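You operate a simulated robot arm through the tools that you are given. There is no shell and no other tool.

The job below is to be done with a simulated robot arm. You get a single attempt, and the scene is never put back.

JOB
Screw in the long rod and move the green holder on to it.
Fine: the rod goes home in the teal base; the holder comes off the short rod and slides down to the long rod's step.
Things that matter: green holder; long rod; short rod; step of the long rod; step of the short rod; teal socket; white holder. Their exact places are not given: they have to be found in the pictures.

Only the result counts: the job must be done as asked and must still hold three seconds after the hand-in. Knocking over, shifting, dropping, spilling or breaking anything else fails it.

ROBOT AND FRAMES
A 7-joint arm with a two-finger parallel gripper on a trunk, on a base that drives. Base frame: it is fixed to the floor where the robot stands at the start and does not move with it; the origin is under the middle of the robot, x ahead of it, y to its left, z up. Units: m, degrees, N and s.
Its first joint turns from -166.0 to 166.0 degrees. Places, roughly: green holder [-2, 2.25, 1]; long rod [-2.75, 2.25, 1]; short rod [-2, 2.25, 1]; step of the long rod [-2.8, 2.2, 1.1]; step of the short rod [-2.1, 2.3, 1.1]; teal socket [-2.8, 2.1, 0.9]; white holder [-4.75, 1.75, 1]. Payload 3.43 kg.
The TCP is the grasp point between the finger pads, 0.03 m short of the fingertips. In the tool frame z runs along the fingers and y along their closing line. Largest opening 0.094 m; finger width 0.028, thickness 0.01; the body of the gripper, 0.05 by 0.096 m, starts 0.055 m behind the TCP.
Orientation is that of the tool frame in the base frame, as a unit quaternion [w, x, y, z]. With the fingers straight down and closing along the base's y, the tool's x points along the base's -x, its y along +y and its z along -z.

CONTROLS
- The arm moves only by the tool servo_tool. Its argument "moves" is a list of rows, each a list of 7 numbers: the shift along the tool's x, y, z in m, then the turn, a rotation vector about the tool's x, y, z in degrees, then the opening, from 0 (shut) to 1 (fully open). In form: [[tx, ty, tz, ax, ay, az, jaw], ...]. A call has 1 to 20 rows; each row is the pose to reach, as a shift and turn from the pose commanded when the call began, along the tool's axes at that moment. A row lasts 0.2 s, in which the tool goes at most 0.05 m and 8.6 degrees; a call with a longer step from one row to the next is refused whole, and so is a gripper value outside its range. Where a pose cannot be reached the arm comes as near as it can. A force on the tool above 90 N (or 10 N above the force at the start of the call, whichever is more), or a blocked arm, ends the call early, and 0.2 s more pass. Each finger travels about 0.045 m/s and halts on what it meets, pressing with about 38 N; the grip force reading is that of the motor and also rises with nothing between the fingers. The clock runs only during rows and for 0.2 s after the last one: add rows that repeat a pose to give the fingers time. It gives the time, the measured TCP pose, the force on the tool (base axes), the opening and the grip force at its end, in the units of the frame above (readings bear some noise), with the torque about the TCP (base axes, N m) and any sound that the robot's microphone picked up, and new pictures: "views" is both (left out), scene, wrist or none.
- Cameras (640 x 400 px; columns grow to the right, rows downward): "scene" is now at [0.5191, 0.1368, 1.1675]; the picture's right is [-0.58, -0.81, 0.00], its down [-0.09, 0.06, -0.99] and it looks along [0.81, -0.58, -0.11] (base axes); focal length 214 px, centre (320, 200). "wrist" rides on the gripper at [0.076, 0.014, -0.102] in the tool frame; the picture's right is [-0.18, 0.98, 0.00], its down [-0.75, -0.14, -0.64] and it looks along [-0.63, -0.12, 0.77] (tool axes); focal length 243 px, centre (320, 200).
- raise_lower(by): slides the trunk up (or, below 0, down) by that many m; the arm and the scene camera ride with it, the base frame stays. It gives what a move gives, with no picture.
- base_move(legs): drives the robot by 1 to 6 legs, each [ahead, left, turn to the left] in m, m and degrees, along the robot's own axes; the way and the turn of a leg run together, so that a leg with both is an arc; at most 1.5 m and 180 degrees a leg. The arm and the cameras ride along, it lands a little off, and it stops where it bumps. It gives what a move gives, and a new picture of the scene camera.
- turn_head(pan, tilt): turns the head with the scene camera to pan (to the left, within 103 degrees either way) and tilt (down, from -29 to 69), counted from straight ahead of the robot. It gives what a move gives, and a new picture of the scene camera.
- pixel_to_xyz(camera, pixels): for up to 12 pixels [column, row] of the newest picture of that camera ("zoom" is the newest enlarged one), the place [x, y, z] in the base frame of the surface seen there, good to about 0.003 m, but the place of the scene camera against the robot may be out by one fixed shift of up to 0.018 m in any direction. It takes no simulated time.
- enlarge(camera, box): a new picture of the part [left, top, right, bottom] of that camera's present view, enlarged. It takes no simulated time.
- sign_off(): hands the job in; it is judged then, once.

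Unless the task says otherwise, let go and move clear before handing in.

The tools are called after "Call:" by a JSON object that holds its "fn" and its "kwargs". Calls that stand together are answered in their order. servo_tool: Moves the arm, as the interface text tells. Its arguments: {"type":"object","properties":{"moves":{"type":"array","items":{"type":"array","items":{"type":"number"}}},"views":{"type":"string","enum":["both","scene","wrist","none"]}},"required":["moves"]} The other tools are called the same way: raise_lower (by) slides the trunk up or down; base_move (legs) drives the base; turn_head (pan, tilt) turns the head that bears the scene camera; pixel_to_xyz (camera, pixels) gives the place of the surface under pixels of a picture; enlarge (camera, box) takes an enlarged picture of a part of a camera's view; sign_off () hands the job in.

At the start:

```text
time: 0.0
position: [0.6193, 0.2163, 1.161]
orientation: [0.0, 0.0, 1.0, 0.0]
contact_force: [0.1, -0.4, -0.2]
ft_torque: [0.01, 0.01, 0.01]
gripper_width: 0.0938
finger_force: 0.0
trunk travel left (down, up): [-0.19, 0.42]
robot x, y, heading: [0.0025, -0.0007, -0.0]
head pan, tilt: [-35.4, 6.4]
```

scene: 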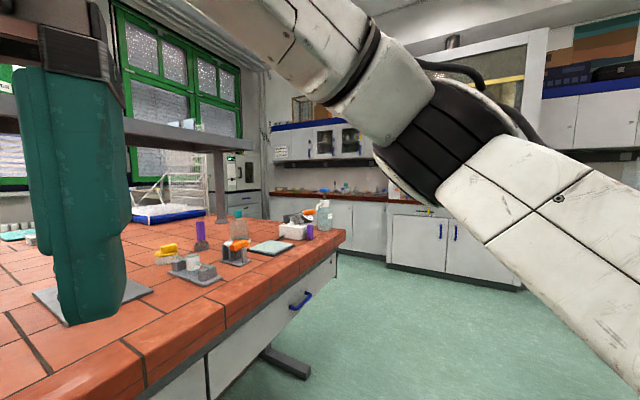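
wrist: 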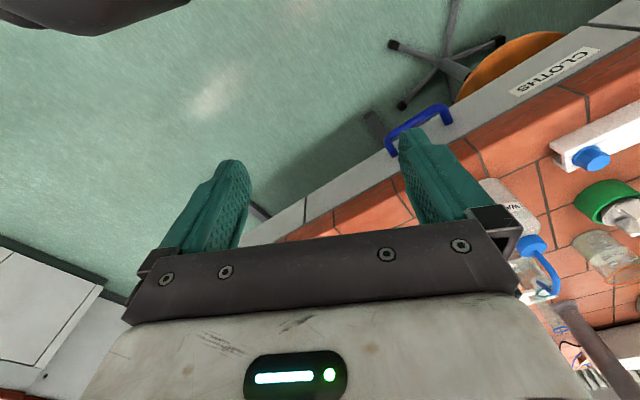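

The scene picture shows a bench ahead-left with the arm in view, but the work (about [-2.8, 2.2]) is behind-left of the robot. I'll turn the head left to see the way there.

Call:
{"fn": "turn_head", "kwargs": {"pan": 100, "tilt": 15}}

```text
time: 2.2
position: [0.6186, 0.2152, 1.1624]
orientation: [-0.001, 0.0, 1.0, 0.0]
contact_force: [-0.2, 0.2, -0.2]
ft_torque: [-0.04, 0.0, -0.02]
gripper_width: 0.0941
finger_force: 0.1
trunk travel left (down, up): [-0.19, 0.42]
robot x, y, heading: [-0.0004, 0.0, 0.0]
head pan, tilt: [100.0, 15.0]
```

scene: 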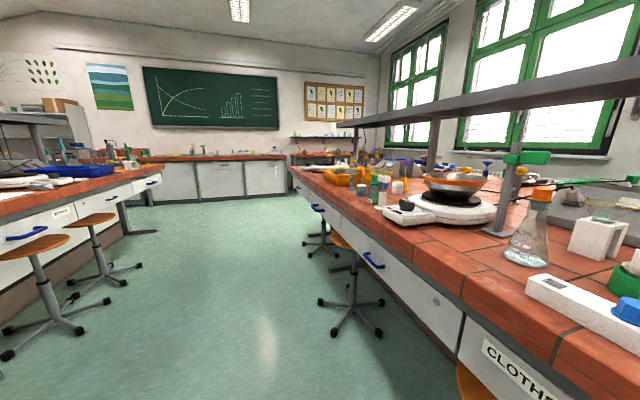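

The left bench with stools, around pixel (110,165), fits the place of the work. I'll enlarge it and read a few places.

Call:
{"fn": "enlarge", "kwargs": {"camera": "scene", "box": [0, 100, 200, 225]}}

Call:
{"fn": "pixel_to_xyz", "kwargs": {"camera": "scene", "pixels": [[128, 160], [160, 172], [5, 204], [20, 350], [120, 265], [50, 180], [110, 150], [300, 187], [360, 330], [137, 260], [60, 320], [140, 157]]}}

```text
3.20 times, centred on (100, 162) of scene
```

zoom: 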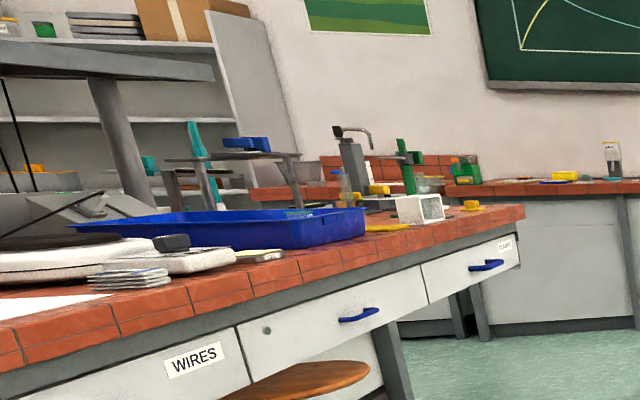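

```text
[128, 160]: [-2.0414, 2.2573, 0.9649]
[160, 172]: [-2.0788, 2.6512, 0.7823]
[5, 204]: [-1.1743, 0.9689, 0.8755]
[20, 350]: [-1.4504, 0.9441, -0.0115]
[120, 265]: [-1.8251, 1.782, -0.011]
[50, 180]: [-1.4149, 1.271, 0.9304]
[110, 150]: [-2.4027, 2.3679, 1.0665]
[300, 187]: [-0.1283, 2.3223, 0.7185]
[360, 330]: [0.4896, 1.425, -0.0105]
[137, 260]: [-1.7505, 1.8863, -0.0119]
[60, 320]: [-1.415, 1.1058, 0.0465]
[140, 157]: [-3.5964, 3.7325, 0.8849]
```

The zoom shows the far end of the left bench with a green stand (408,165), a teal stick (195,150) and a white cube. I'll measure the bench edges and these things.

Call:
{"fn": "pixel_to_xyz", "kwargs": {"camera": "zoom", "pixels": [[525, 210], [300, 265], [110, 315], [408, 165], [403, 150], [195, 150], [210, 190], [420, 208], [375, 190], [345, 185], [470, 204], [290, 180]]}}

Call:
{"fn": "enlarge", "kwargs": {"camera": "scene", "box": [40, 125, 168, 205]}}

```text
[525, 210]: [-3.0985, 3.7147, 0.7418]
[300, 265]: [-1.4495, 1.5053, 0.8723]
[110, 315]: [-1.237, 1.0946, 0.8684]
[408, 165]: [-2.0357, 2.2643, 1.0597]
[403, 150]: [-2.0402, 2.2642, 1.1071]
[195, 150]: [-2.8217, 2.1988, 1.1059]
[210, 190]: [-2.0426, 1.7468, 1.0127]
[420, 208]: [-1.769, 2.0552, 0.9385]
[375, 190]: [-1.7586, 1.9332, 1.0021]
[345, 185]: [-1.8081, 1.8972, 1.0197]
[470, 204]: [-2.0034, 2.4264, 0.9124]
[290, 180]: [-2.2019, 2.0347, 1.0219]
```

```text
5.00 times, centred on (104, 165) of scene
```

zoom: 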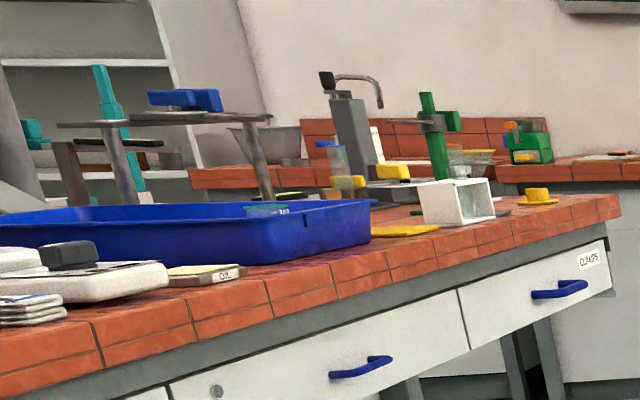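

The left bench's front edge runs along about (-0.46, 0.89) with its far corner near (-2.05, 2.66), the green stand is at about (-2.04, 2.26) and the teal stick at about (-2.82, 2.20). I'll turn in place to face along the aisle, then look.

Call:
{"fn": "base_move", "kwargs": {"legs": [[0, 0, 117]]}}

Call:
{"fn": "turn_head", "kwargs": {"pan": 25, "tilt": 20}}

```text
time: 7.5
position: [-0.4711, 0.4554, 1.1609]
orientation: [0.0, 0.851, -0.525, 0.0]
contact_force: [-0.5, -0.3, -0.1]
ft_torque: [0.0, 0.0, 0.02]
gripper_width: 0.0939
finger_force: 0.0
trunk travel left (down, up): [-0.19, 0.42]
robot x, y, heading: [0.0005, -0.0009, 116.6]
head pan, tilt: [100.0, 15.0]
```

scene: 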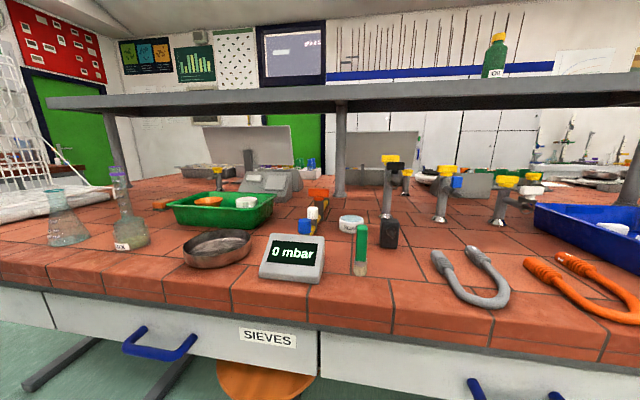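

```text
time: 8.9
position: [-0.47, 0.456, 1.1615]
orientation: [0.0, 0.851, -0.525, 0.0]
contact_force: [0.0, -0.5, 0.4]
ft_torque: [0.01, 0.0, 0.0]
gripper_width: 0.094
finger_force: 0.1
trunk travel left (down, up): [-0.19, 0.42]
robot x, y, heading: [-0.0024, 0.0041, 116.4]
head pan, tilt: [25.0, 20.0]
```

scene: 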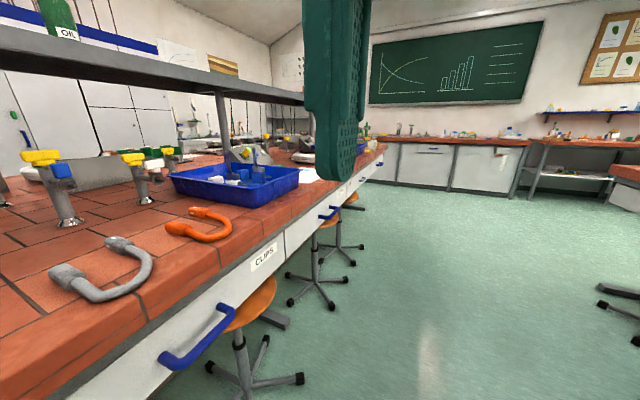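

The robot now faces along the aisle; stool feet protrude to about (300,380) and (345,280), and the way ahead is clear. I'll shift right a bit and drive up the aisle.

Call:
{"fn": "base_move", "kwargs": {"legs": [[0.0, -0.25, 0], [1.4, 0, 0], [1.3, 0, 0]]}}

Call:
{"fn": "turn_head", "kwargs": {"pan": 75, "tilt": 15}}

```text
time: 23.4
position: [-1.4685, 2.9617, 1.1616]
orientation: [0.0, 0.853, -0.522, 0.0]
contact_force: [-0.3, 0.0, 0.0]
ft_torque: [-0.01, 0.02, 0.01]
gripper_width: 0.0939
finger_force: 0.1
trunk travel left (down, up): [-0.19, 0.42]
robot x, y, heading: [-0.9925, 2.5102, 117.3]
head pan, tilt: [25.0, 20.0]
```

scene: 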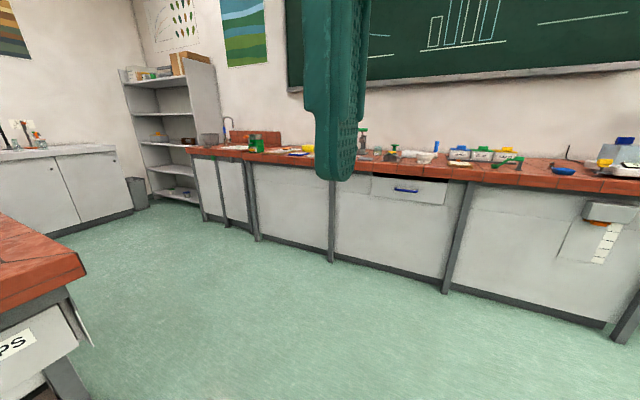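

```text
time: 24.6
position: [-1.4695, 2.9613, 1.1622]
orientation: [0.0, 0.853, -0.522, 0.0]
contact_force: [-0.1, -0.2, -0.1]
ft_torque: [0.0, 0.01, -0.01]
gripper_width: 0.094
finger_force: 0.2
trunk travel left (down, up): [-0.19, 0.42]
robot x, y, heading: [-0.9939, 2.511, 117.2]
head pan, tilt: [75.0, 15.0]
```

scene: 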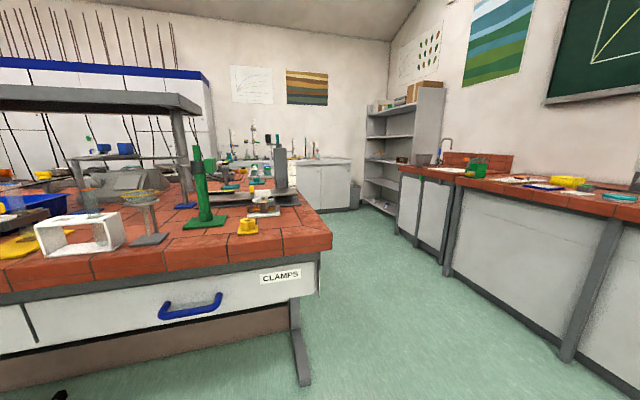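

The bench end is visible: the green stand at (205,190) and teal items around (230,165). I'll enlarge and measure.

Call:
{"fn": "enlarge", "kwargs": {"camera": "scene", "box": [140, 110, 332, 230]}}

Call:
{"fn": "pixel_to_xyz", "kwargs": {"camera": "scene", "pixels": [[330, 235], [270, 180], [293, 165], [205, 222], [198, 155], [196, 180], [304, 385], [397, 205], [446, 275], [350, 205], [280, 185], [145, 240]]}}

```text
3.33 times, centred on (236, 170) of scene
```

zoom: 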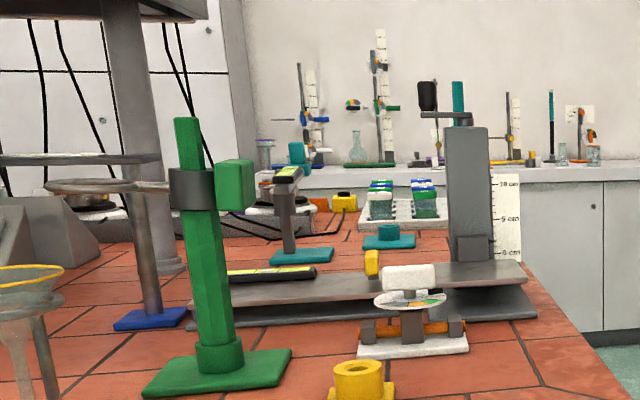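

```text
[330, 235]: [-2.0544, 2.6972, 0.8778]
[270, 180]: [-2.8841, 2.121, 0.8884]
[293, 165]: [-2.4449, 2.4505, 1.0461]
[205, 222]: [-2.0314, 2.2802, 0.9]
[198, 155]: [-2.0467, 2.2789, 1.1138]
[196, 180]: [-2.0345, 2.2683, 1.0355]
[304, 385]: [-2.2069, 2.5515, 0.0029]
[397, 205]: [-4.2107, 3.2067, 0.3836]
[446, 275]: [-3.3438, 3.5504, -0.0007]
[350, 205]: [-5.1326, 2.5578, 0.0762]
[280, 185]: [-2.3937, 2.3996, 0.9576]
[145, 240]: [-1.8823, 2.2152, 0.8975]
```

The zoom shows a green hex post with a grey sleeve and green block, a teal base with a short socket at (388,235), and a teal rod at (458,100). I'll measure these.

Call:
{"fn": "pixel_to_xyz", "kwargs": {"camera": "zoom", "pixels": [[388, 228], [388, 242], [300, 255], [298, 155], [458, 100], [470, 150], [490, 285], [427, 97], [235, 185], [190, 190], [70, 185], [360, 370]]}}

Call:
{"fn": "enlarge", "kwargs": {"camera": "scene", "box": [210, 120, 306, 180]}}

```text
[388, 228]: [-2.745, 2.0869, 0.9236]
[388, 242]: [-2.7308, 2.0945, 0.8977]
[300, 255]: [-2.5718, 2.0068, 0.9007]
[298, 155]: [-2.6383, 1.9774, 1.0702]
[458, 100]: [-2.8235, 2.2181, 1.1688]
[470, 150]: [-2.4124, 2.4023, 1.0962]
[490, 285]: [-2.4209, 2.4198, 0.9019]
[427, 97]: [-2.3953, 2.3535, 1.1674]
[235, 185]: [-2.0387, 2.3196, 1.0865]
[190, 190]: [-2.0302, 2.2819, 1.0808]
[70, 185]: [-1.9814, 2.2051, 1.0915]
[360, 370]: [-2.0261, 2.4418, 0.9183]
```

```text
6.67 times, centred on (258, 150) of scene
```

zoom: 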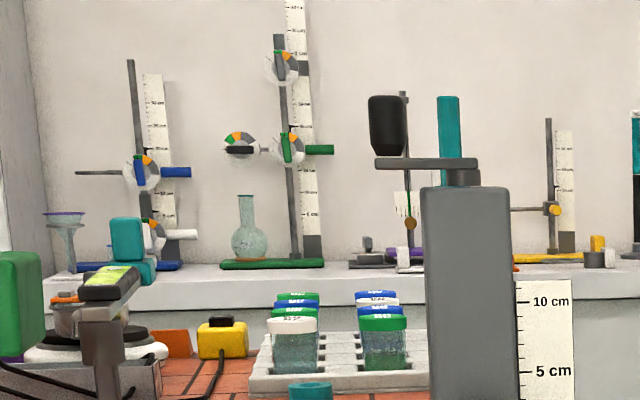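

The long teal rod stands near (-2.82, 2.22) behind a grey pillar gauge at (-2.41, 2.41), and the teal socket is near (-2.74, 2.09). Before driving round I'll check where the shelf ends and the bench-end edge lies.

Call:
{"fn": "pixel_to_xyz", "kwargs": {"camera": "scene", "pixels": [[195, 106], [100, 106], [20, 104], [178, 90], [183, 195], [172, 120], [100, 155], [311, 207], [320, 220], [130, 150], [255, 145], [276, 205]]}}

Call:
{"fn": "raise_lower", "kwargs": {"by": 0.3}}

```text
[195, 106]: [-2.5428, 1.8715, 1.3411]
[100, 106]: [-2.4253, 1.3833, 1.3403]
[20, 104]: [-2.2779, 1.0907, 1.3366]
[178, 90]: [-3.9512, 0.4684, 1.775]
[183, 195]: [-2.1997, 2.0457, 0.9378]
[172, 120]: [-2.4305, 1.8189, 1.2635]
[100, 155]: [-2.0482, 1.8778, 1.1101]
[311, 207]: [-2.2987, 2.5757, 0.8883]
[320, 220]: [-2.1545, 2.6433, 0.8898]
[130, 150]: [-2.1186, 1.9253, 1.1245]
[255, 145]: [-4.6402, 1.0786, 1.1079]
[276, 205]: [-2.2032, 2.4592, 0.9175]
```

```text
time: 27.6
position: [-1.4686, 2.9618, 1.4611]
orientation: [0.0, 0.853, -0.522, 0.0]
contact_force: [-0.1, -1.1, 0.4]
ft_torque: [-0.01, 0.04, 0.01]
gripper_width: 0.0939
finger_force: 0.2
trunk travel left (down, up): [-0.49, 0.12]
robot x, y, heading: [-0.9924, 2.5119, 117.2]
head pan, tilt: [75.0, 15.0]
```

The shelf's end is near (-2.54, 1.87) at z 1.34, clear of the work. I'll drive ahead past the bench end, slide left and turn to face it.

Call:
{"fn": "base_move", "kwargs": {"legs": [[1.07, 0, 0], [0, 1.05, 0], [0, 0, 156]]}}

Call:
{"fn": "turn_head", "kwargs": {"pan": -10, "tilt": 35}}

```text
time: 44.6
position: [-2.1515, 2.3932, 1.4613]
orientation: [-0.001, 0.677, 0.736, -0.001]
contact_force: [-0.3, -0.1, -0.9]
ft_torque: [-0.01, 0.0, 0.01]
gripper_width: 0.0939
finger_force: 0.0
trunk travel left (down, up): [-0.49, 0.12]
robot x, y, heading: [-2.4181, 2.9915, -85.3]
head pan, tilt: [75.0, 15.0]
```

scene: 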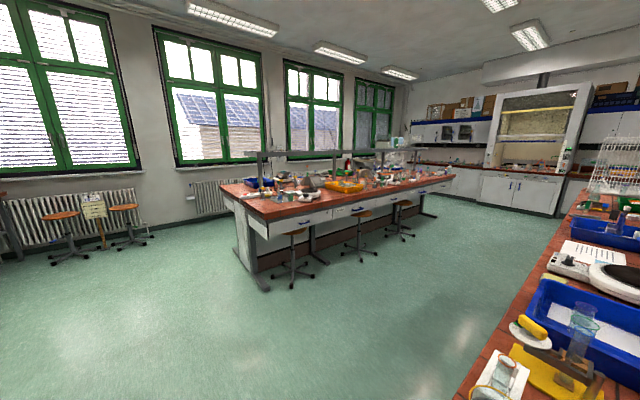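

```text
time: 46.2
position: [-2.1508, 2.393, 1.4614]
orientation: [0.0, 0.678, 0.735, 0.0]
contact_force: [0.7, 0.3, 0.4]
ft_torque: [0.03, 0.01, -0.01]
gripper_width: 0.0939
finger_force: 0.1
trunk travel left (down, up): [-0.49, 0.12]
robot x, y, heading: [-2.42, 2.9902, -85.1]
head pan, tilt: [-10.0, 35.0]
```

scene: 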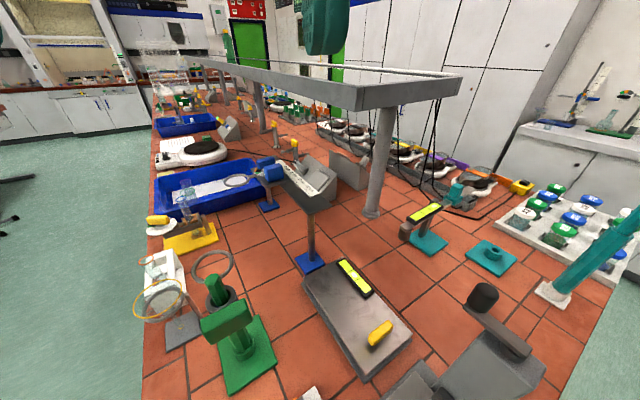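

From here the green stand is at (230,330), the teal socket at (490,255) and the long teal rod leaning across (590,250) from a white foot (553,293). I'll enlarge both.

Call:
{"fn": "enlarge", "kwargs": {"camera": "scene", "box": [440, 170, 640, 310]}}

Call:
{"fn": "enlarge", "kwargs": {"camera": "scene", "box": [130, 240, 330, 400]}}

Call:
{"fn": "turn_head", "kwargs": {"pan": -45, "tilt": 35}}

```text
2.86 times, centred on (540, 240) of scene
```

zoom: 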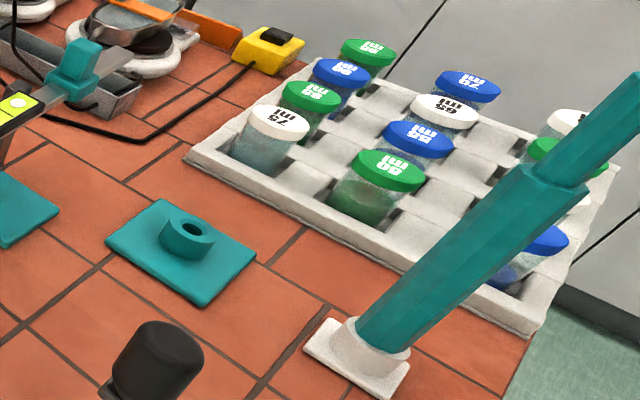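

```text
2.50 times, centred on (230, 320) of scene
```

zoom: 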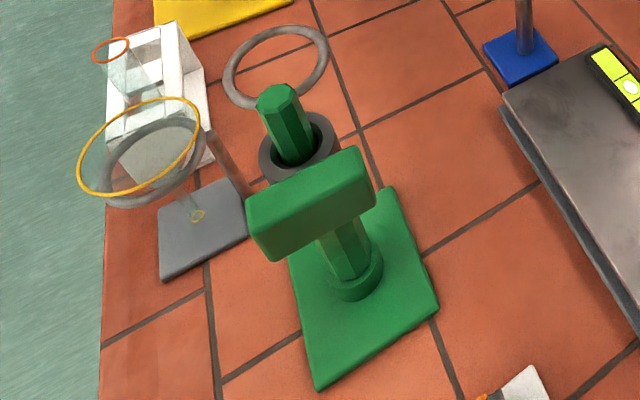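

```text
time: 47.2
position: [-2.1522, 2.3926, 1.4626]
orientation: [0.0, 0.676, 0.737, 0.0]
contact_force: [-0.5, -0.9, -1.0]
ft_torque: [-0.04, 0.04, 0.01]
gripper_width: 0.0938
finger_force: 0.1
trunk travel left (down, up): [-0.49, 0.12]
robot x, y, heading: [-2.4193, 2.9913, -84.9]
head pan, tilt: [-45.0, 35.0]
```

scene: 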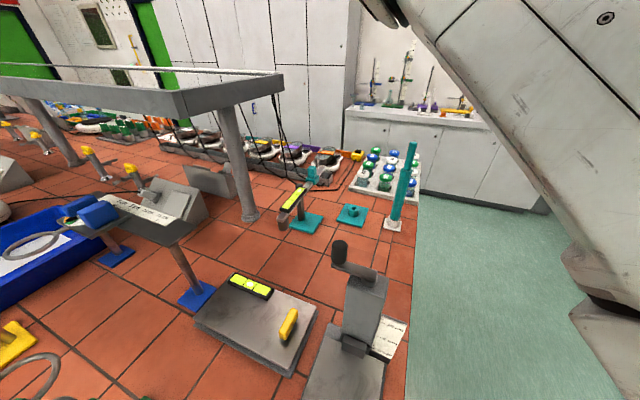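

The rod stands upright in a white parking foot; its thick hex lower part steps to a thinner upper part. I'll zoom in and measure the rod and socket.

Call:
{"fn": "enlarge", "kwargs": {"camera": "scene", "box": [330, 135, 430, 235]}}

Call:
{"fn": "pixel_to_xyz", "kwargs": {"camera": "scene", "pixels": [[412, 146], [410, 157], [406, 170], [402, 190], [397, 212], [398, 226], [385, 225], [350, 211], [350, 207], [340, 218], [365, 223], [363, 206]]}}

```text
4.00 times, centred on (380, 185) of scene
```

zoom: 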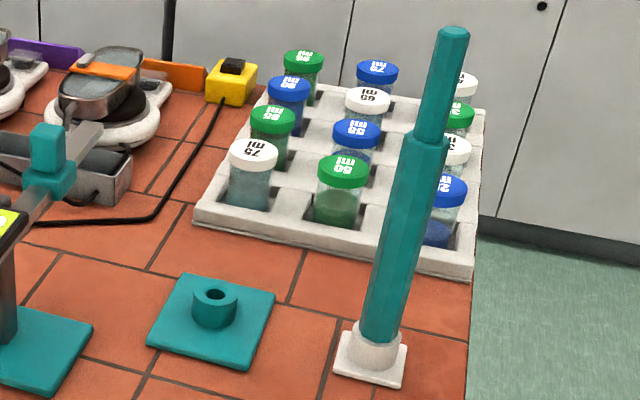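

```text
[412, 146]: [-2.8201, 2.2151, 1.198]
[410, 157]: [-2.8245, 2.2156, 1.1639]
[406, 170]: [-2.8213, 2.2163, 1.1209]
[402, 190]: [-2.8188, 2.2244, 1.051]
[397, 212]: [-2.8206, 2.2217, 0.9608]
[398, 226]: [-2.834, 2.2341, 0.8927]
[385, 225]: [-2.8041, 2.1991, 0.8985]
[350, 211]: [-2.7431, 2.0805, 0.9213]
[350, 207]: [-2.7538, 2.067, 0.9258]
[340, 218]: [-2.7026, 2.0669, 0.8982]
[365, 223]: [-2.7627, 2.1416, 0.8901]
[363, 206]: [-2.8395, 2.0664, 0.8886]
```

The rod (top z≈1.20, step z≈1.13) is at about (-2.82, 2.217) and the socket at (-2.745, 2.08), the latter near my reach limit. I'll shift right 0.2 m so all three spots fall well within reach.

Call:
{"fn": "base_move", "kwargs": {"legs": [[0.0, -0.2, 0]]}}

Call:
{"fn": "turn_head", "kwargs": {"pan": -15, "tilt": 60}}

```text
time: 48.8
position: [-2.353, 2.3754, 1.4614]
orientation: [0.0, 0.676, 0.737, 0.0]
contact_force: [0.4, 0.1, 0.1]
ft_torque: [-0.01, 0.01, 0.04]
gripper_width: 0.0941
finger_force: 0.0
trunk travel left (down, up): [-0.49, 0.12]
robot x, y, heading: [-2.6181, 2.974, -85.0]
head pan, tilt: [-45.0, 35.0]
```

scene: 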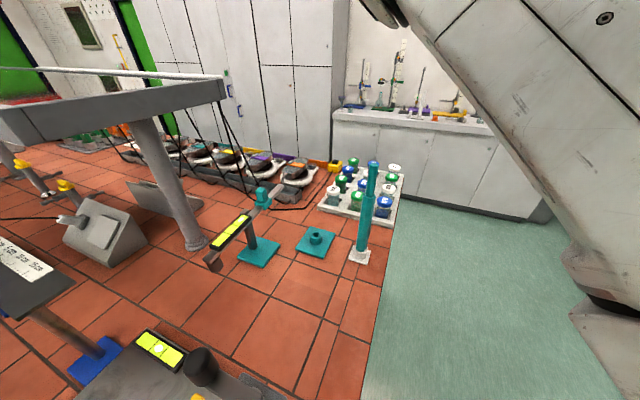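

```text
time: 49.7
position: [-2.3513, 2.3755, 1.4612]
orientation: [0.0, 0.677, 0.736, -0.001]
contact_force: [-0.3, -0.1, 0.0]
ft_torque: [-0.01, 0.0, 0.01]
gripper_width: 0.0938
finger_force: 0.1
trunk travel left (down, up): [-0.49, 0.12]
robot x, y, heading: [-2.6208, 2.9763, -85.3]
head pan, tilt: [-15.0, 60.0]
```

scene: 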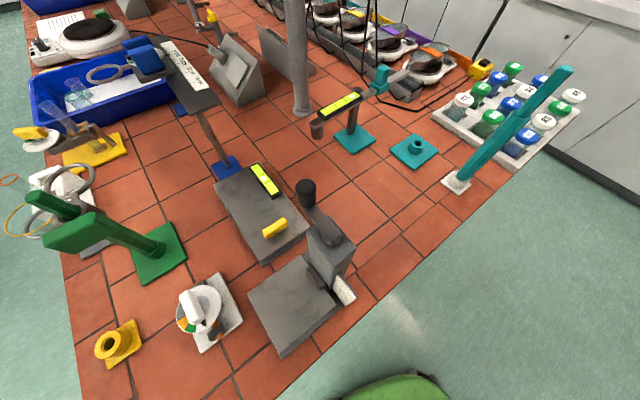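

Everything is in view: rod at (500,130), socket (415,150), green stand (120,245); the base has room to the bench. I'll move the tool over the rod at safe height and look with the wrist camera.

Call:
{"fn": "servo_tool", "kwargs": {"moves": [[-0.01, -0.04, 0, 0, 0, 0, 1], [-0.02, -0.08, 0, 0, 0, 0, 1], [-0.03, -0.12, 0, 0, 0, 0, 1], [-0.04, -0.16, 0, 0, 0, 0, 1], [-0.05, -0.2, 0, 0, 0, 0, 1], [-0.06, -0.24, 0, 0, 0, 0, 1], [-0.07, -0.28, 0, 0, 0, 0, 1], [-0.08, -0.32, 0, 0, 0, 0, 1], [-0.09, -0.36, 0, 0, 0, 0, 1], [-0.1, -0.4, 0, 0, 0, 0, 1], [-0.11, -0.44, 0, 0, 0, 0, 1], [-0.1187, -0.4785, 0, 0, 0, 0, 1], [-0.1187, -0.4785, 0, 0, 0, 0, 1]]}}

```text
time: 52.5
position: [-2.7864, 2.2315, 1.4412]
orientation: [0.0, 0.678, 0.735, -0.001]
contact_force: [0.3, -0.4, -0.7]
ft_torque: [0.0, 0.01, 0.0]
gripper_width: 0.094
finger_force: 0.1
out of reach, approached as far as the arm can: row 11, 12, 13
trunk travel left (down, up): [-0.49, 0.12]
robot x, y, heading: [-2.6191, 2.9749, -85.1]
head pan, tilt: [-15.0, 60.0]
```

scene: 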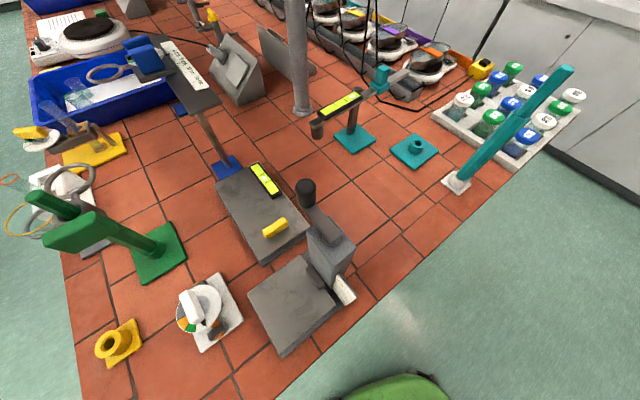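
wrist: 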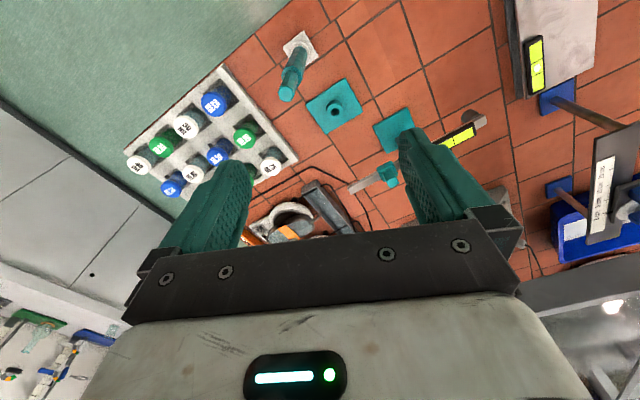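

The arm stopped at (-2.786, 2.232, 1.441), short of reach at this height, so I'll raise the trunk fully and lower the tool relative to it. The wrist view shows the rod top (288,92) and socket (335,107); I'll measure these first.

Call:
{"fn": "pixel_to_xyz", "kwargs": {"camera": "wrist", "pixels": [[287, 94], [292, 75], [298, 58], [300, 45], [335, 107], [335, 112], [350, 92], [320, 120], [294, 66]]}}

Call:
{"fn": "raise_lower", "kwargs": {"by": 0.12}}

Call:
{"fn": "servo_tool", "kwargs": {"moves": [[0, 0, 0.04, 0, 0, 0, 1], [0, 0, 0.08, 0, 0, 0, 1], [0, 0, 0.12, 0, 0, 0, 1], [0, 0, 0.16, 0, 0, 0, 1], [0, 0, 0.2, 0, 0, 0, 1], [0, 0, 0.2, 0, 0, 0, 1]], "views": "wrist"}}

```text
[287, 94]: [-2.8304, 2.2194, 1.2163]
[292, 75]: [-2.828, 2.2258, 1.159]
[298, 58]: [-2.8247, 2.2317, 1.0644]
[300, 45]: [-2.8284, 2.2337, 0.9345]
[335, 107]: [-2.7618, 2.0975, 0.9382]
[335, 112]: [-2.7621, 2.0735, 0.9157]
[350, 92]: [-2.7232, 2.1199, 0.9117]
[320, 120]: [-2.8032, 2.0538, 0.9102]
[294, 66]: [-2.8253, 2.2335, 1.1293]
```

```text
time: 54.0
position: [-2.7863, 2.2303, 1.5608]
orientation: [0.001, 0.677, 0.736, -0.001]
contact_force: [0.6, 0.5, 0.5]
ft_torque: [-0.03, 0.0, 0.0]
gripper_width: 0.0938
finger_force: 0.1
trunk travel left (down, up): [-0.61, 0.0]
robot x, y, heading: [-2.6199, 2.9757, -85.0]
head pan, tilt: [-15.0, 60.0]
```

```text
time: 55.4
position: [-2.7867, 2.2345, 1.3603]
orientation: [0.001, 0.678, 0.735, -0.001]
contact_force: [0.6, -0.9, 0.0]
ft_torque: [-0.01, -0.01, 0.0]
gripper_width: 0.0941
finger_force: 0.0
trunk travel left (down, up): [-0.61, 0.0]
robot x, y, heading: [-2.6238, 2.9729, -84.7]
head pan, tilt: [-15.0, 60.0]
```

wrist: 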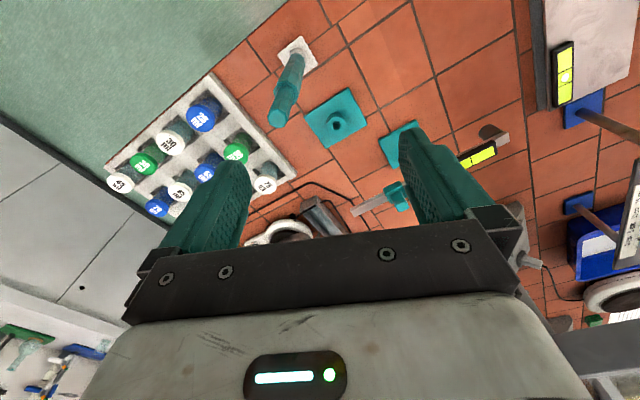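

The wrist camera puts the rod axis near (-2.827, 2.226) with its top at z≈1.216, and the socket hole near (-2.761, 2.09). I'll centre over the rod and come down to just above it.

Call:
{"fn": "servo_tool", "kwargs": {"moves": [[-0.003, -0.02, 0.0, 0, 0, 0, 1], [-0.0052, -0.0406, 0.0, 0, 0, 0, 1], [-0.0052, -0.0406, 0.04, 0, 0, 0, 1], [-0.0052, -0.0406, 0.08, 0, 0, 0, 1], [-0.0052, -0.0406, 0.08, 0, 0, 0, 1]], "views": "both"}}

```text
time: 56.6
position: [-2.825, 2.223, 1.2788]
orientation: [0.001, 0.677, 0.736, 0.0]
contact_force: [0.2, -0.1, -0.5]
ft_torque: [0.01, -0.04, 0.02]
gripper_width: 0.0941
finger_force: 0.1
trunk travel left (down, up): [-0.61, 0.0]
robot x, y, heading: [-2.6191, 2.9764, -85.3]
head pan, tilt: [-15.0, 60.0]
```

scene: 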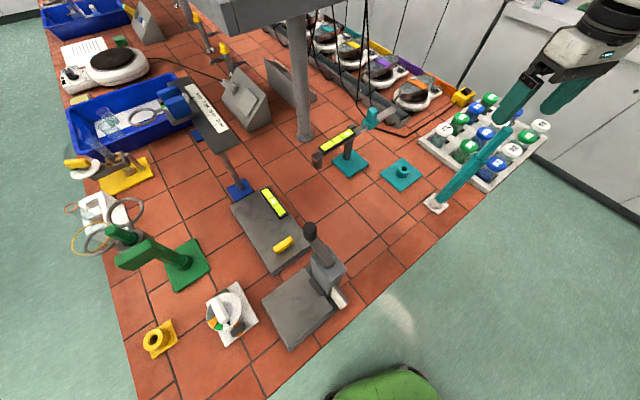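
wrist: 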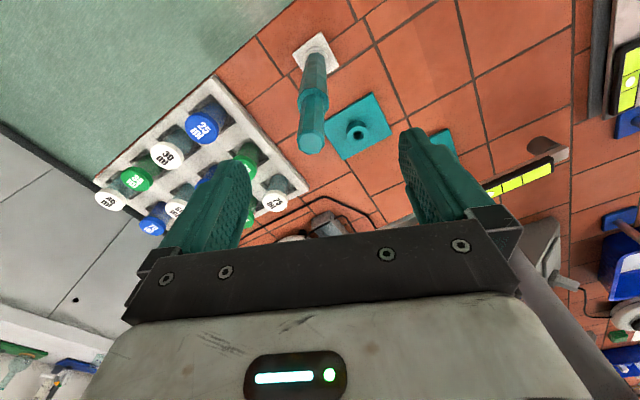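

Call:
{"fn": "pixel_to_xyz", "kwargs": {"camera": "wrist", "pixels": [[311, 143], [302, 140], [320, 140], [311, 135], [311, 150], [312, 97], [314, 75], [316, 60], [358, 131], [357, 138], [345, 132], [366, 128]]}}

Call:
{"fn": "enlarge", "kwargs": {"camera": "wrist", "box": [260, 20, 420, 170]}}

```text
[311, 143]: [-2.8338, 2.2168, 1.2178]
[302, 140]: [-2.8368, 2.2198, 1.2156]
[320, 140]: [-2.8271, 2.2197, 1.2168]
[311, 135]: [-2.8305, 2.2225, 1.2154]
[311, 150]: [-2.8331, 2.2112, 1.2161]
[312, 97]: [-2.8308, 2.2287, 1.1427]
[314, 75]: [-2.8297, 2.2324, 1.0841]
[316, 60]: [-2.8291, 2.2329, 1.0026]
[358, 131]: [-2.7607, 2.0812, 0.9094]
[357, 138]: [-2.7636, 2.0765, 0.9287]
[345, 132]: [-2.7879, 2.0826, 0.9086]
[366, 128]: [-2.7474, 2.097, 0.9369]
```

```text
2.67 times, centred on (340, 95) of wrist
```

zoom: 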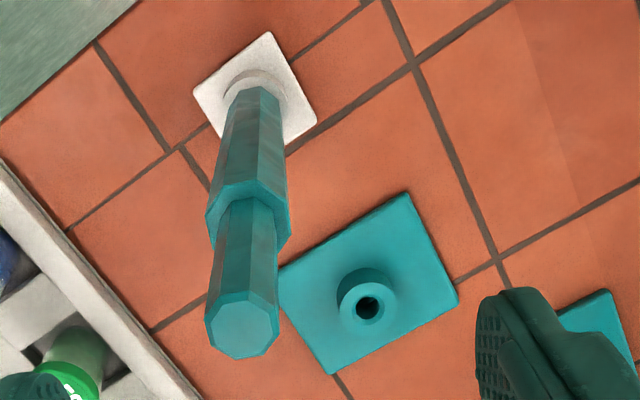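

The rod's thin top is centred near (-2.832, 2.218) at pixel (311,142), about 21 mm across; the socket is at about (-2.763, 2.083). Before gripping I'll test how far the wrist can wind back anticlockwise, so as to have a long clockwise turn for screwing.

Call:
{"fn": "servo_tool", "kwargs": {"moves": [[0, 0, 0, 0, 0, -8.5, 1], [0, 0, 0, 0, 0, -17, 1], [0, 0, 0, 0, 0, -25.5, 1], [0, 0, 0, 0, 0, -34, 1], [0, 0, 0, 0, 0, -42.5, 1], [0, 0, 0, 0, 0, -51, 1], [0, 0, 0, 0, 0, -59.5, 1], [0, 0, 0, 0, 0, -68, 1], [0, 0, 0, 0, 0, -76.5, 1], [0, 0, 0, 0, 0, -85, 1], [0, 0, 0, 0, 0, -93.5, 1], [0, 0, 0, 0, 0, -102, 1], [0, 0, 0, 0, 0, -110.5, 1], [0, 0, 0, 0, 0, -119, 1], [0, 0, 0, 0, 0, -127.5, 1], [0, 0, 0, 0, 0, -136, 1], [0, 0, 0, 0, 0, -144.5, 1], [0, 0, 0, 0, 0, -153, 1]], "views": "wrist"}}

```text
time: 60.4
position: [-2.5263, 2.4077, 1.0907]
orientation: [0.004, -0.454, 0.885, -0.102]
contact_force: [0.4, -0.7, 0.1]
ft_torque: [0.02, -0.01, -0.02]
gripper_width: 0.094
finger_force: 0.1
out of reach, approached as far as the arm can: row 1, 2, 3, 4, 5, 6, 7, 8, 9, 10, 11, 12, 13, 14, 15, 16, 17, 18
trunk travel left (down, up): [-0.61, 0.0]
robot x, y, heading: [-2.6224, 2.9749, -84.9]
head pan, tilt: [-15.0, 60.0]
```

wrist: 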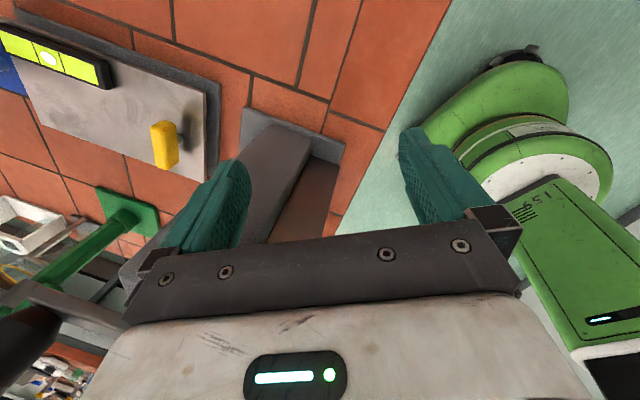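

The wrist couldn't wind back there and the tool wandered to (-2.526, 2.408, 1.091), close to the grey pillar, with no contact force. I'll look before moving at all.

Call:
{"fn": "turn_head", "kwargs": {"pan": -15, "tilt": 55}}

Call:
{"fn": "pixel_to_xyz", "kwargs": {"camera": "wrist", "pixels": [[270, 130], [320, 140], [285, 160], [300, 200], [340, 150], [165, 145], [60, 310], [70, 290], [10, 345], [230, 100]]}}

```text
time: 61.1
position: [-2.526, 2.4093, 1.0913]
orientation: [0.002, -0.455, 0.885, -0.1]
contact_force: [0.6, -0.7, -1.0]
ft_torque: [-0.03, -0.03, 0.01]
gripper_width: 0.094
finger_force: 0.0
trunk travel left (down, up): [-0.61, 0.0]
robot x, y, heading: [-2.6227, 2.9721, -85.1]
head pan, tilt: [-15.0, 55.0]
```

scene: 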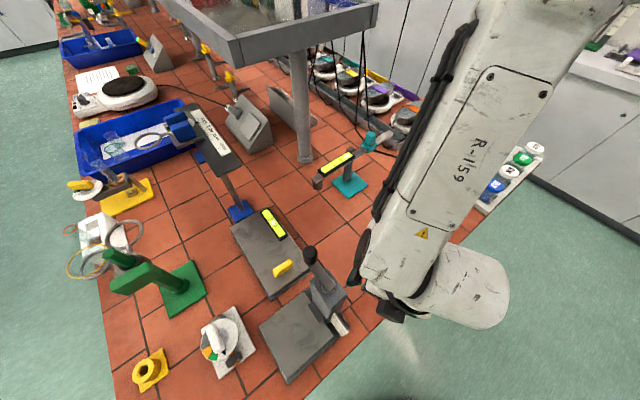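

```text
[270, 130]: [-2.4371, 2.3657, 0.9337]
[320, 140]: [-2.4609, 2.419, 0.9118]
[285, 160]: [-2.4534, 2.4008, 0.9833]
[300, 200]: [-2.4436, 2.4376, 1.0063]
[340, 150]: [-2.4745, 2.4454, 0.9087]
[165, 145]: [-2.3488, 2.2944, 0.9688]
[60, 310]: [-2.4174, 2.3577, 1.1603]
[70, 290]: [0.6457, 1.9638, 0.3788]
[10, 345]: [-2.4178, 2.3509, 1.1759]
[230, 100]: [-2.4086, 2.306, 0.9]
```

The gripper hangs just beside the pillar, whose nearest surface is at about (-2.45, 2.40). I'll back straight out along the fingers, which leads up and away from it, in a short call first.

Call:
{"fn": "servo_tool", "kwargs": {"moves": [[0, 0, -0.02, 0, 0, 0, 1], [0, 0, -0.04, 0, 0, 0, 1], [0, 0, -0.06, 0, 0, 0, 1], [0, 0, -0.06, 0, 0, 0, 1]]}}

```text
time: 62.1
position: [-2.5255, 2.4093, 1.0905]
orientation: [0.001, -0.455, 0.885, -0.1]
contact_force: [0.6, 0.5, 1.1]
ft_torque: [0.02, -0.05, 0.02]
gripper_width: 0.0939
finger_force: 0.1
out of reach, approached as far as the arm can: row 1, 2, 3, 4
trunk travel left (down, up): [-0.61, 0.0]
robot x, y, heading: [-2.6194, 2.9797, -85.1]
head pan, tilt: [-15.0, 55.0]
```

scene: 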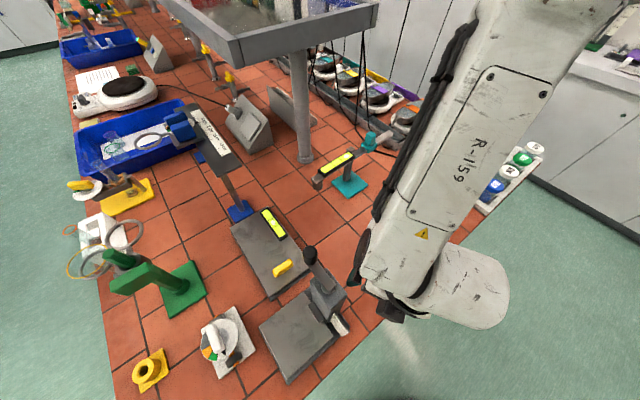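
wrist: 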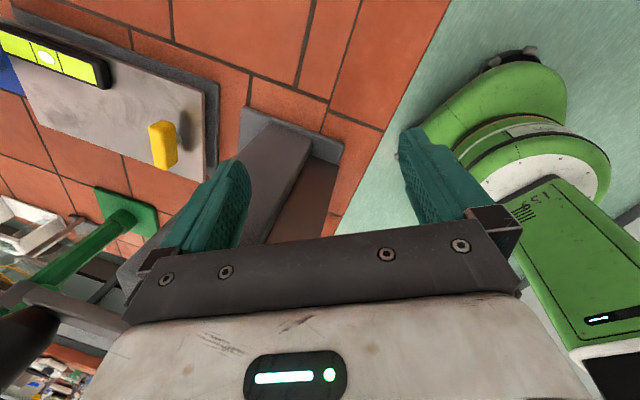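

It's stuck against a joint limit. I'll turn back a little about the tool axis (clockwise from above, which carries the near finger away from the pillar) and see how it responds.

Call:
{"fn": "servo_tool", "kwargs": {"moves": [[0, 0, 0, 0, 0, 8, 1], [0, 0, 0, 0, 0, 8, 1]], "views": "scene"}}

```text
time: 62.7
position: [-2.5269, 2.4045, 1.0946]
orientation: [0.007, -0.392, 0.914, -0.107]
contact_force: [0.0, -0.4, 0.9]
ft_torque: [0.02, 0.0, -0.01]
gripper_width: 0.0942
finger_force: 0.0
trunk travel left (down, up): [-0.61, 0.0]
robot x, y, heading: [-2.6252, 2.9755, -85.2]
head pan, tilt: [-15.0, 55.0]
```

scene: 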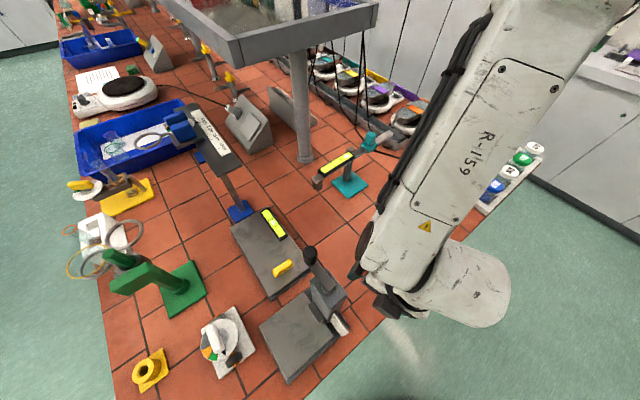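

The tool turned in place and is free again. I'll keep turning it clockwise and back it out upward together.

Call:
{"fn": "servo_tool", "kwargs": {"moves": [[0, 0, 0, 0, 0, 8, 1], [0, 0, -0.01, 0, 0, 16, 1], [0, 0, -0.03, 0, 0, 24, 1], [0, 0, -0.05, 0, 0, 32, 1], [0, 0, -0.07, 0, 0, 40, 1], [0, 0, -0.09, 0, 0, 48, 1]], "views": "both"}}

```text
time: 64.1
position: [-2.5326, 2.3977, 1.1803]
orientation: [0.048, 0.014, 0.994, -0.094]
contact_force: [0.7, -1.2, -0.2]
ft_torque: [-0.02, 0.04, 0.01]
gripper_width: 0.094
finger_force: 0.1
out of reach, approached as far as the arm can: row 4, 5, 6
trunk travel left (down, up): [-0.61, 0.0]
robot x, y, heading: [-2.6223, 2.9734, -85.3]
head pan, tilt: [-15.0, 55.0]
```

scene: 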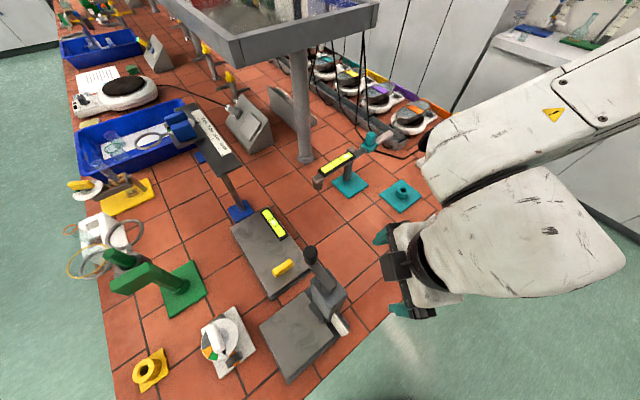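
wrist: 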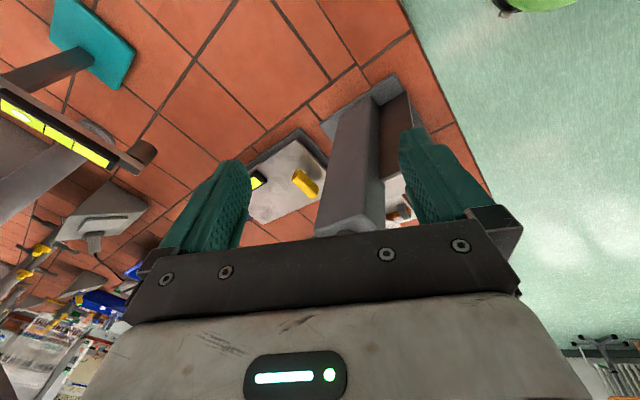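

The tool is now up at z 1.18, clear of the pillar's side. I'll raise it further while turning back to the original upright, robot-facing orientation.

Call:
{"fn": "servo_tool", "kwargs": {"moves": [[-0.002, -0.0037, -0.0195, 0, 0, 0, 1], [-0.0039, -0.0074, -0.039, -0.3, 0.9, 6, 1], [-0.0059, -0.0112, -0.0586, -0.7, 1.8, 12, 1], [-0.0078, -0.0149, -0.078, -1.0, 2.7, 18, 1], [-0.0098, -0.0186, -0.0976, -1.3, 3.6, 24, 1], [-0.0118, -0.0223, -0.117, -1.7, 4.5, 30, 1], [-0.0137, -0.026, -0.1366, -2.0, 5.4, 36, 1], [-0.0157, -0.0298, -0.156, -2.3, 6.3, 42, 1], [-0.0167, -0.0316, -0.166, -2.7, 7.1, 48, 1], [-0.0167, -0.0316, -0.166, -3.0, 8.0, 54, 1]], "views": "both"}}

```text
time: 66.3
position: [-2.5331, 2.3988, 1.3505]
orientation: [0.02, 0.469, 0.882, -0.036]
contact_force: [0.2, -0.1, -0.2]
ft_torque: [-0.01, 0.02, -0.04]
gripper_width: 0.0939
finger_force: 0.1
trunk travel left (down, up): [-0.61, 0.0]
robot x, y, heading: [-2.6218, 2.9719, -85.5]
head pan, tilt: [-15.0, 55.0]
```

scene: 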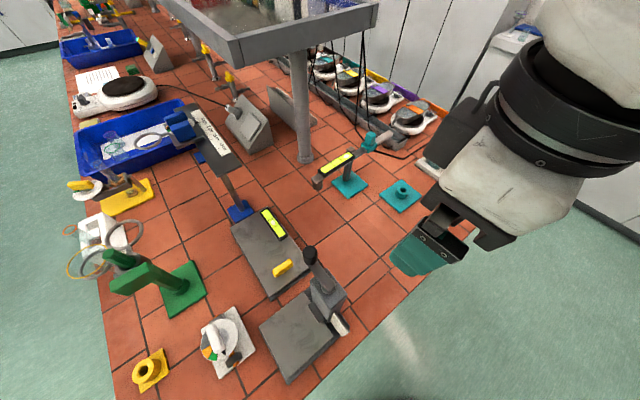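
wrist: 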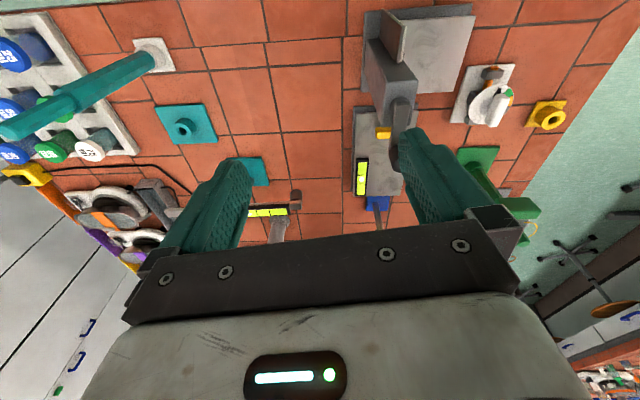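

The rod, socket and pillar are all undisturbed in the wrist view. I'll finish levelling the tool and return over the rod at z≈1.30.

Call:
{"fn": "servo_tool", "kwargs": {"moves": [[0.002, -0.0346, 0.0064, -0.3, 0.9, 6, 1], [0.0043, -0.069, 0.0128, -0.6, 1.8, 12, 1], [0.0064, -0.104, 0.0193, -0.9, 2.7, 18, 1], [0.0086, -0.138, 0.0257, -1.2, 3.6, 24, 1], [0.0107, -0.173, 0.0321, -1.5, 4.5, 29.2, 1], [0.0128, -0.208, 0.0385, -1.5, 4.5, 29.2, 1], [0.015, -0.242, 0.045, -1.5, 4.5, 29.2, 1], [0.0171, -0.277, 0.0514, -1.5, 4.5, 29.2, 1], [0.0193, -0.311, 0.0578, -1.5, 4.5, 29.2, 1], [0.0214, -0.346, 0.0642, -1.5, 4.5, 29.2, 1], [0.0214, -0.346, 0.0642, -1.5, 4.5, 29.2, 1]], "views": "both"}}

```text
time: 68.7
position: [-2.831, 2.2165, 1.2999]
orientation: [0.001, 0.676, 0.737, 0.0]
contact_force: [-0.1, 1.0, 0.1]
ft_torque: [-0.02, -0.02, -0.01]
gripper_width: 0.094
finger_force: 0.0
trunk travel left (down, up): [-0.61, 0.0]
robot x, y, heading: [-2.6178, 2.9722, -85.3]
head pan, tilt: [-15.0, 55.0]
```

scene: 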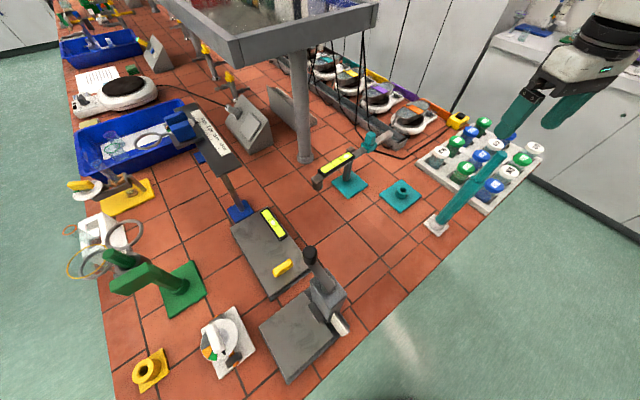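
wrist: 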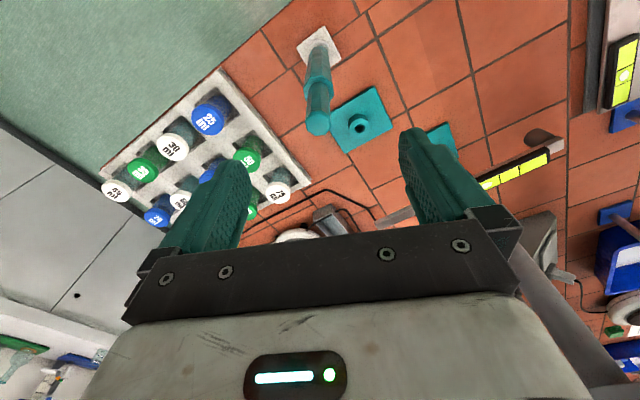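

Back over the rod, level and reached. I'll test clockwise turning here in a short call.

Call:
{"fn": "servo_tool", "kwargs": {"moves": [[0, 0, 0, 0, 0, 8.5, 1], [0, 0, 0, 0, 0, 17, 1], [0, 0, 0, 0, 0, 25.5, 1], [0, 0, 0, 0, 0, 34, 1], [0, 0, 0, 0, 0, 42.5, 1], [0, 0, 0, 0, 0, 51, 1], [0, 0, 0, 0, 0, 59.5, 1], [0, 0, 0, 0, 0, 68, 1]], "views": "none"}}

```text
time: 70.5
position: [-2.8305, 2.2191, 1.2994]
orientation: [0.001, 0.973, 0.231, 0.001]
contact_force: [1.0, 0.0, 0.3]
ft_torque: [-0.02, 0.02, -0.02]
gripper_width: 0.0939
finger_force: 0.1
trunk travel left (down, up): [-0.61, 0.0]
robot x, y, heading: [-2.6167, 2.9731, -85.2]
head pan, tilt: [-15.0, 55.0]
```

Call:
{"fn": "servo_tool", "kwargs": {"moves": [[0, 0, 0, 0, 0, 8.5, 1], [0, 0, 0, 0, 0, 17, 1], [0, 0, 0, 0, 0, 25.5, 1], [0, 0, 0, 0, 0, 34, 1], [0, 0, 0, 0, 0, 42.5, 1], [0, 0, 0, 0, 0, 51, 1], [0, 0, 0, 0, 0, 59.5, 1], [0, 0, 0, 0, 0, 68, 1]], "views": "none"}}

```text
time: 72.3
position: [-2.8326, 2.2182, 1.2991]
orientation: [0.001, 0.936, -0.352, 0.001]
contact_force: [-0.2, 0.0, -0.1]
ft_torque: [-0.02, -0.04, 0.0]
gripper_width: 0.094
finger_force: 0.1
trunk travel left (down, up): [-0.61, 0.0]
robot x, y, heading: [-2.6224, 2.977, -85.1]
head pan, tilt: [-15.0, 55.0]
```

Turned 136° clockwise in place with no trouble. I'll continue to find the limit.

Call:
{"fn": "servo_tool", "kwargs": {"moves": [[0, 0, 0, 0, 0, 8.5, 1], [0, 0, 0, 0, 0, 17, 1], [0, 0, 0, 0, 0, 25.5, 1], [0, 0, 0, 0, 0, 34, 1], [0, 0, 0, 0, 0, 42.5, 1], [0, 0, 0, 0, 0, 51, 1]], "views": "none"}}

Call:
{"fn": "servo_tool", "kwargs": {"moves": [[0, 0, 0, 0, 0, 8.5, 1], [0, 0, 0, 0, 0, 17, 1]], "views": "none"}}

```text
time: 73.7
position: [-2.8316, 2.2178, 1.2989]
orientation: [-0.001, -0.694, 0.72, -0.001]
contact_force: [-0.5, -0.7, -0.4]
ft_torque: [-0.02, 0.0, 0.01]
gripper_width: 0.0941
finger_force: 0.0
trunk travel left (down, up): [-0.61, 0.0]
robot x, y, heading: [-2.6195, 2.9723, -85.0]
head pan, tilt: [-15.0, 55.0]
```

```text
time: 74.3
position: [-2.833, 2.2181, 1.3002]
orientation: [0.0, -0.579, 0.815, -0.001]
contact_force: [0.6, -0.9, 0.4]
ft_torque: [0.04, -0.04, -0.03]
gripper_width: 0.094
finger_force: 0.1
trunk travel left (down, up): [-0.61, 0.0]
robot x, y, heading: [-2.6201, 2.9754, -85.2]
head pan, tilt: [-15.0, 55.0]
```

At least 204° of clockwise travel is available. I'll wind back to the starting yaw.

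Call:
{"fn": "servo_tool", "kwargs": {"moves": [[0, 0, 0, 0, 0, -8.5, 1], [0, 0, 0, 0, 0, -17, 1], [0, 0, 0, 0, 0, -25.5, 1], [0, 0, 0, 0, 0, -34, 1], [0, 0, 0, 0, 0, -42.5, 1], [0, 0, 0, 0, 0, -51, 1], [0, 0, 0, 0, 0, -59.5, 1], [0, 0, 0, 0, 0, -68, 1], [0, 0, 0, 0, 0, -76.5, 1], [0, 0, 0, 0, 0, -85, 1], [0, 0, 0, 0, 0, -93.5, 1], [0, 0, 0, 0, 0, -102, 1], [0, 0, 0, 0, 0, -110.5, 1], [0, 0, 0, 0, 0, -119, 1], [0, 0, 0, 0, 0, -127.5, 1], [0, 0, 0, 0, 0, -136, 1], [0, 0, 0, 0, 0, -144.5, 1], [0, 0, 0, 0, 0, -153, 1], [0, 0, 0, 0, 0, -161.5, 1], [0, 0, 0, 0, 0, -170, 1]], "views": "none"}}

Call:
{"fn": "servo_tool", "kwargs": {"moves": [[0, 0, 0, 0, 0, -8.5, 1], [0, 0, 0, 0, 0, -17, 1], [0, 0, 0, 0, 0, -25.5, 1], [0, 0, 0, 0, 0, -30, 1], [0, 0, 0, 0, 0, -30, 1]], "views": "wrist"}}

```text
time: 78.5
position: [-2.8322, 2.2171, 1.2994]
orientation: [0.0, 0.861, 0.508, -0.001]
contact_force: [-0.4, -0.1, -0.4]
ft_torque: [0.02, 0.02, -0.02]
gripper_width: 0.0937
finger_force: 0.2
trunk travel left (down, up): [-0.61, 0.0]
robot x, y, heading: [-2.6232, 2.9724, -85.1]
head pan, tilt: [-15.0, 55.0]
```

```text
time: 79.7
position: [-2.8304, 2.218, 1.3007]
orientation: [0.002, 0.701, 0.713, 0.0]
contact_force: [0.0, -0.6, 0.3]
ft_torque: [-0.01, 0.01, -0.03]
gripper_width: 0.094
finger_force: 0.0
trunk travel left (down, up): [-0.61, 0.0]
robot x, y, heading: [-2.6224, 2.973, -85.0]
head pan, tilt: [-15.0, 55.0]
```

wrist: 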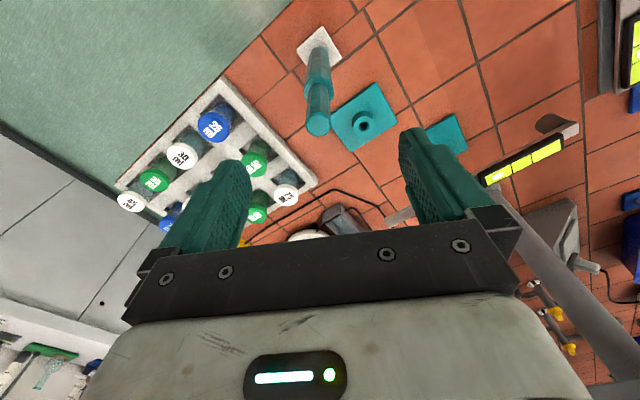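

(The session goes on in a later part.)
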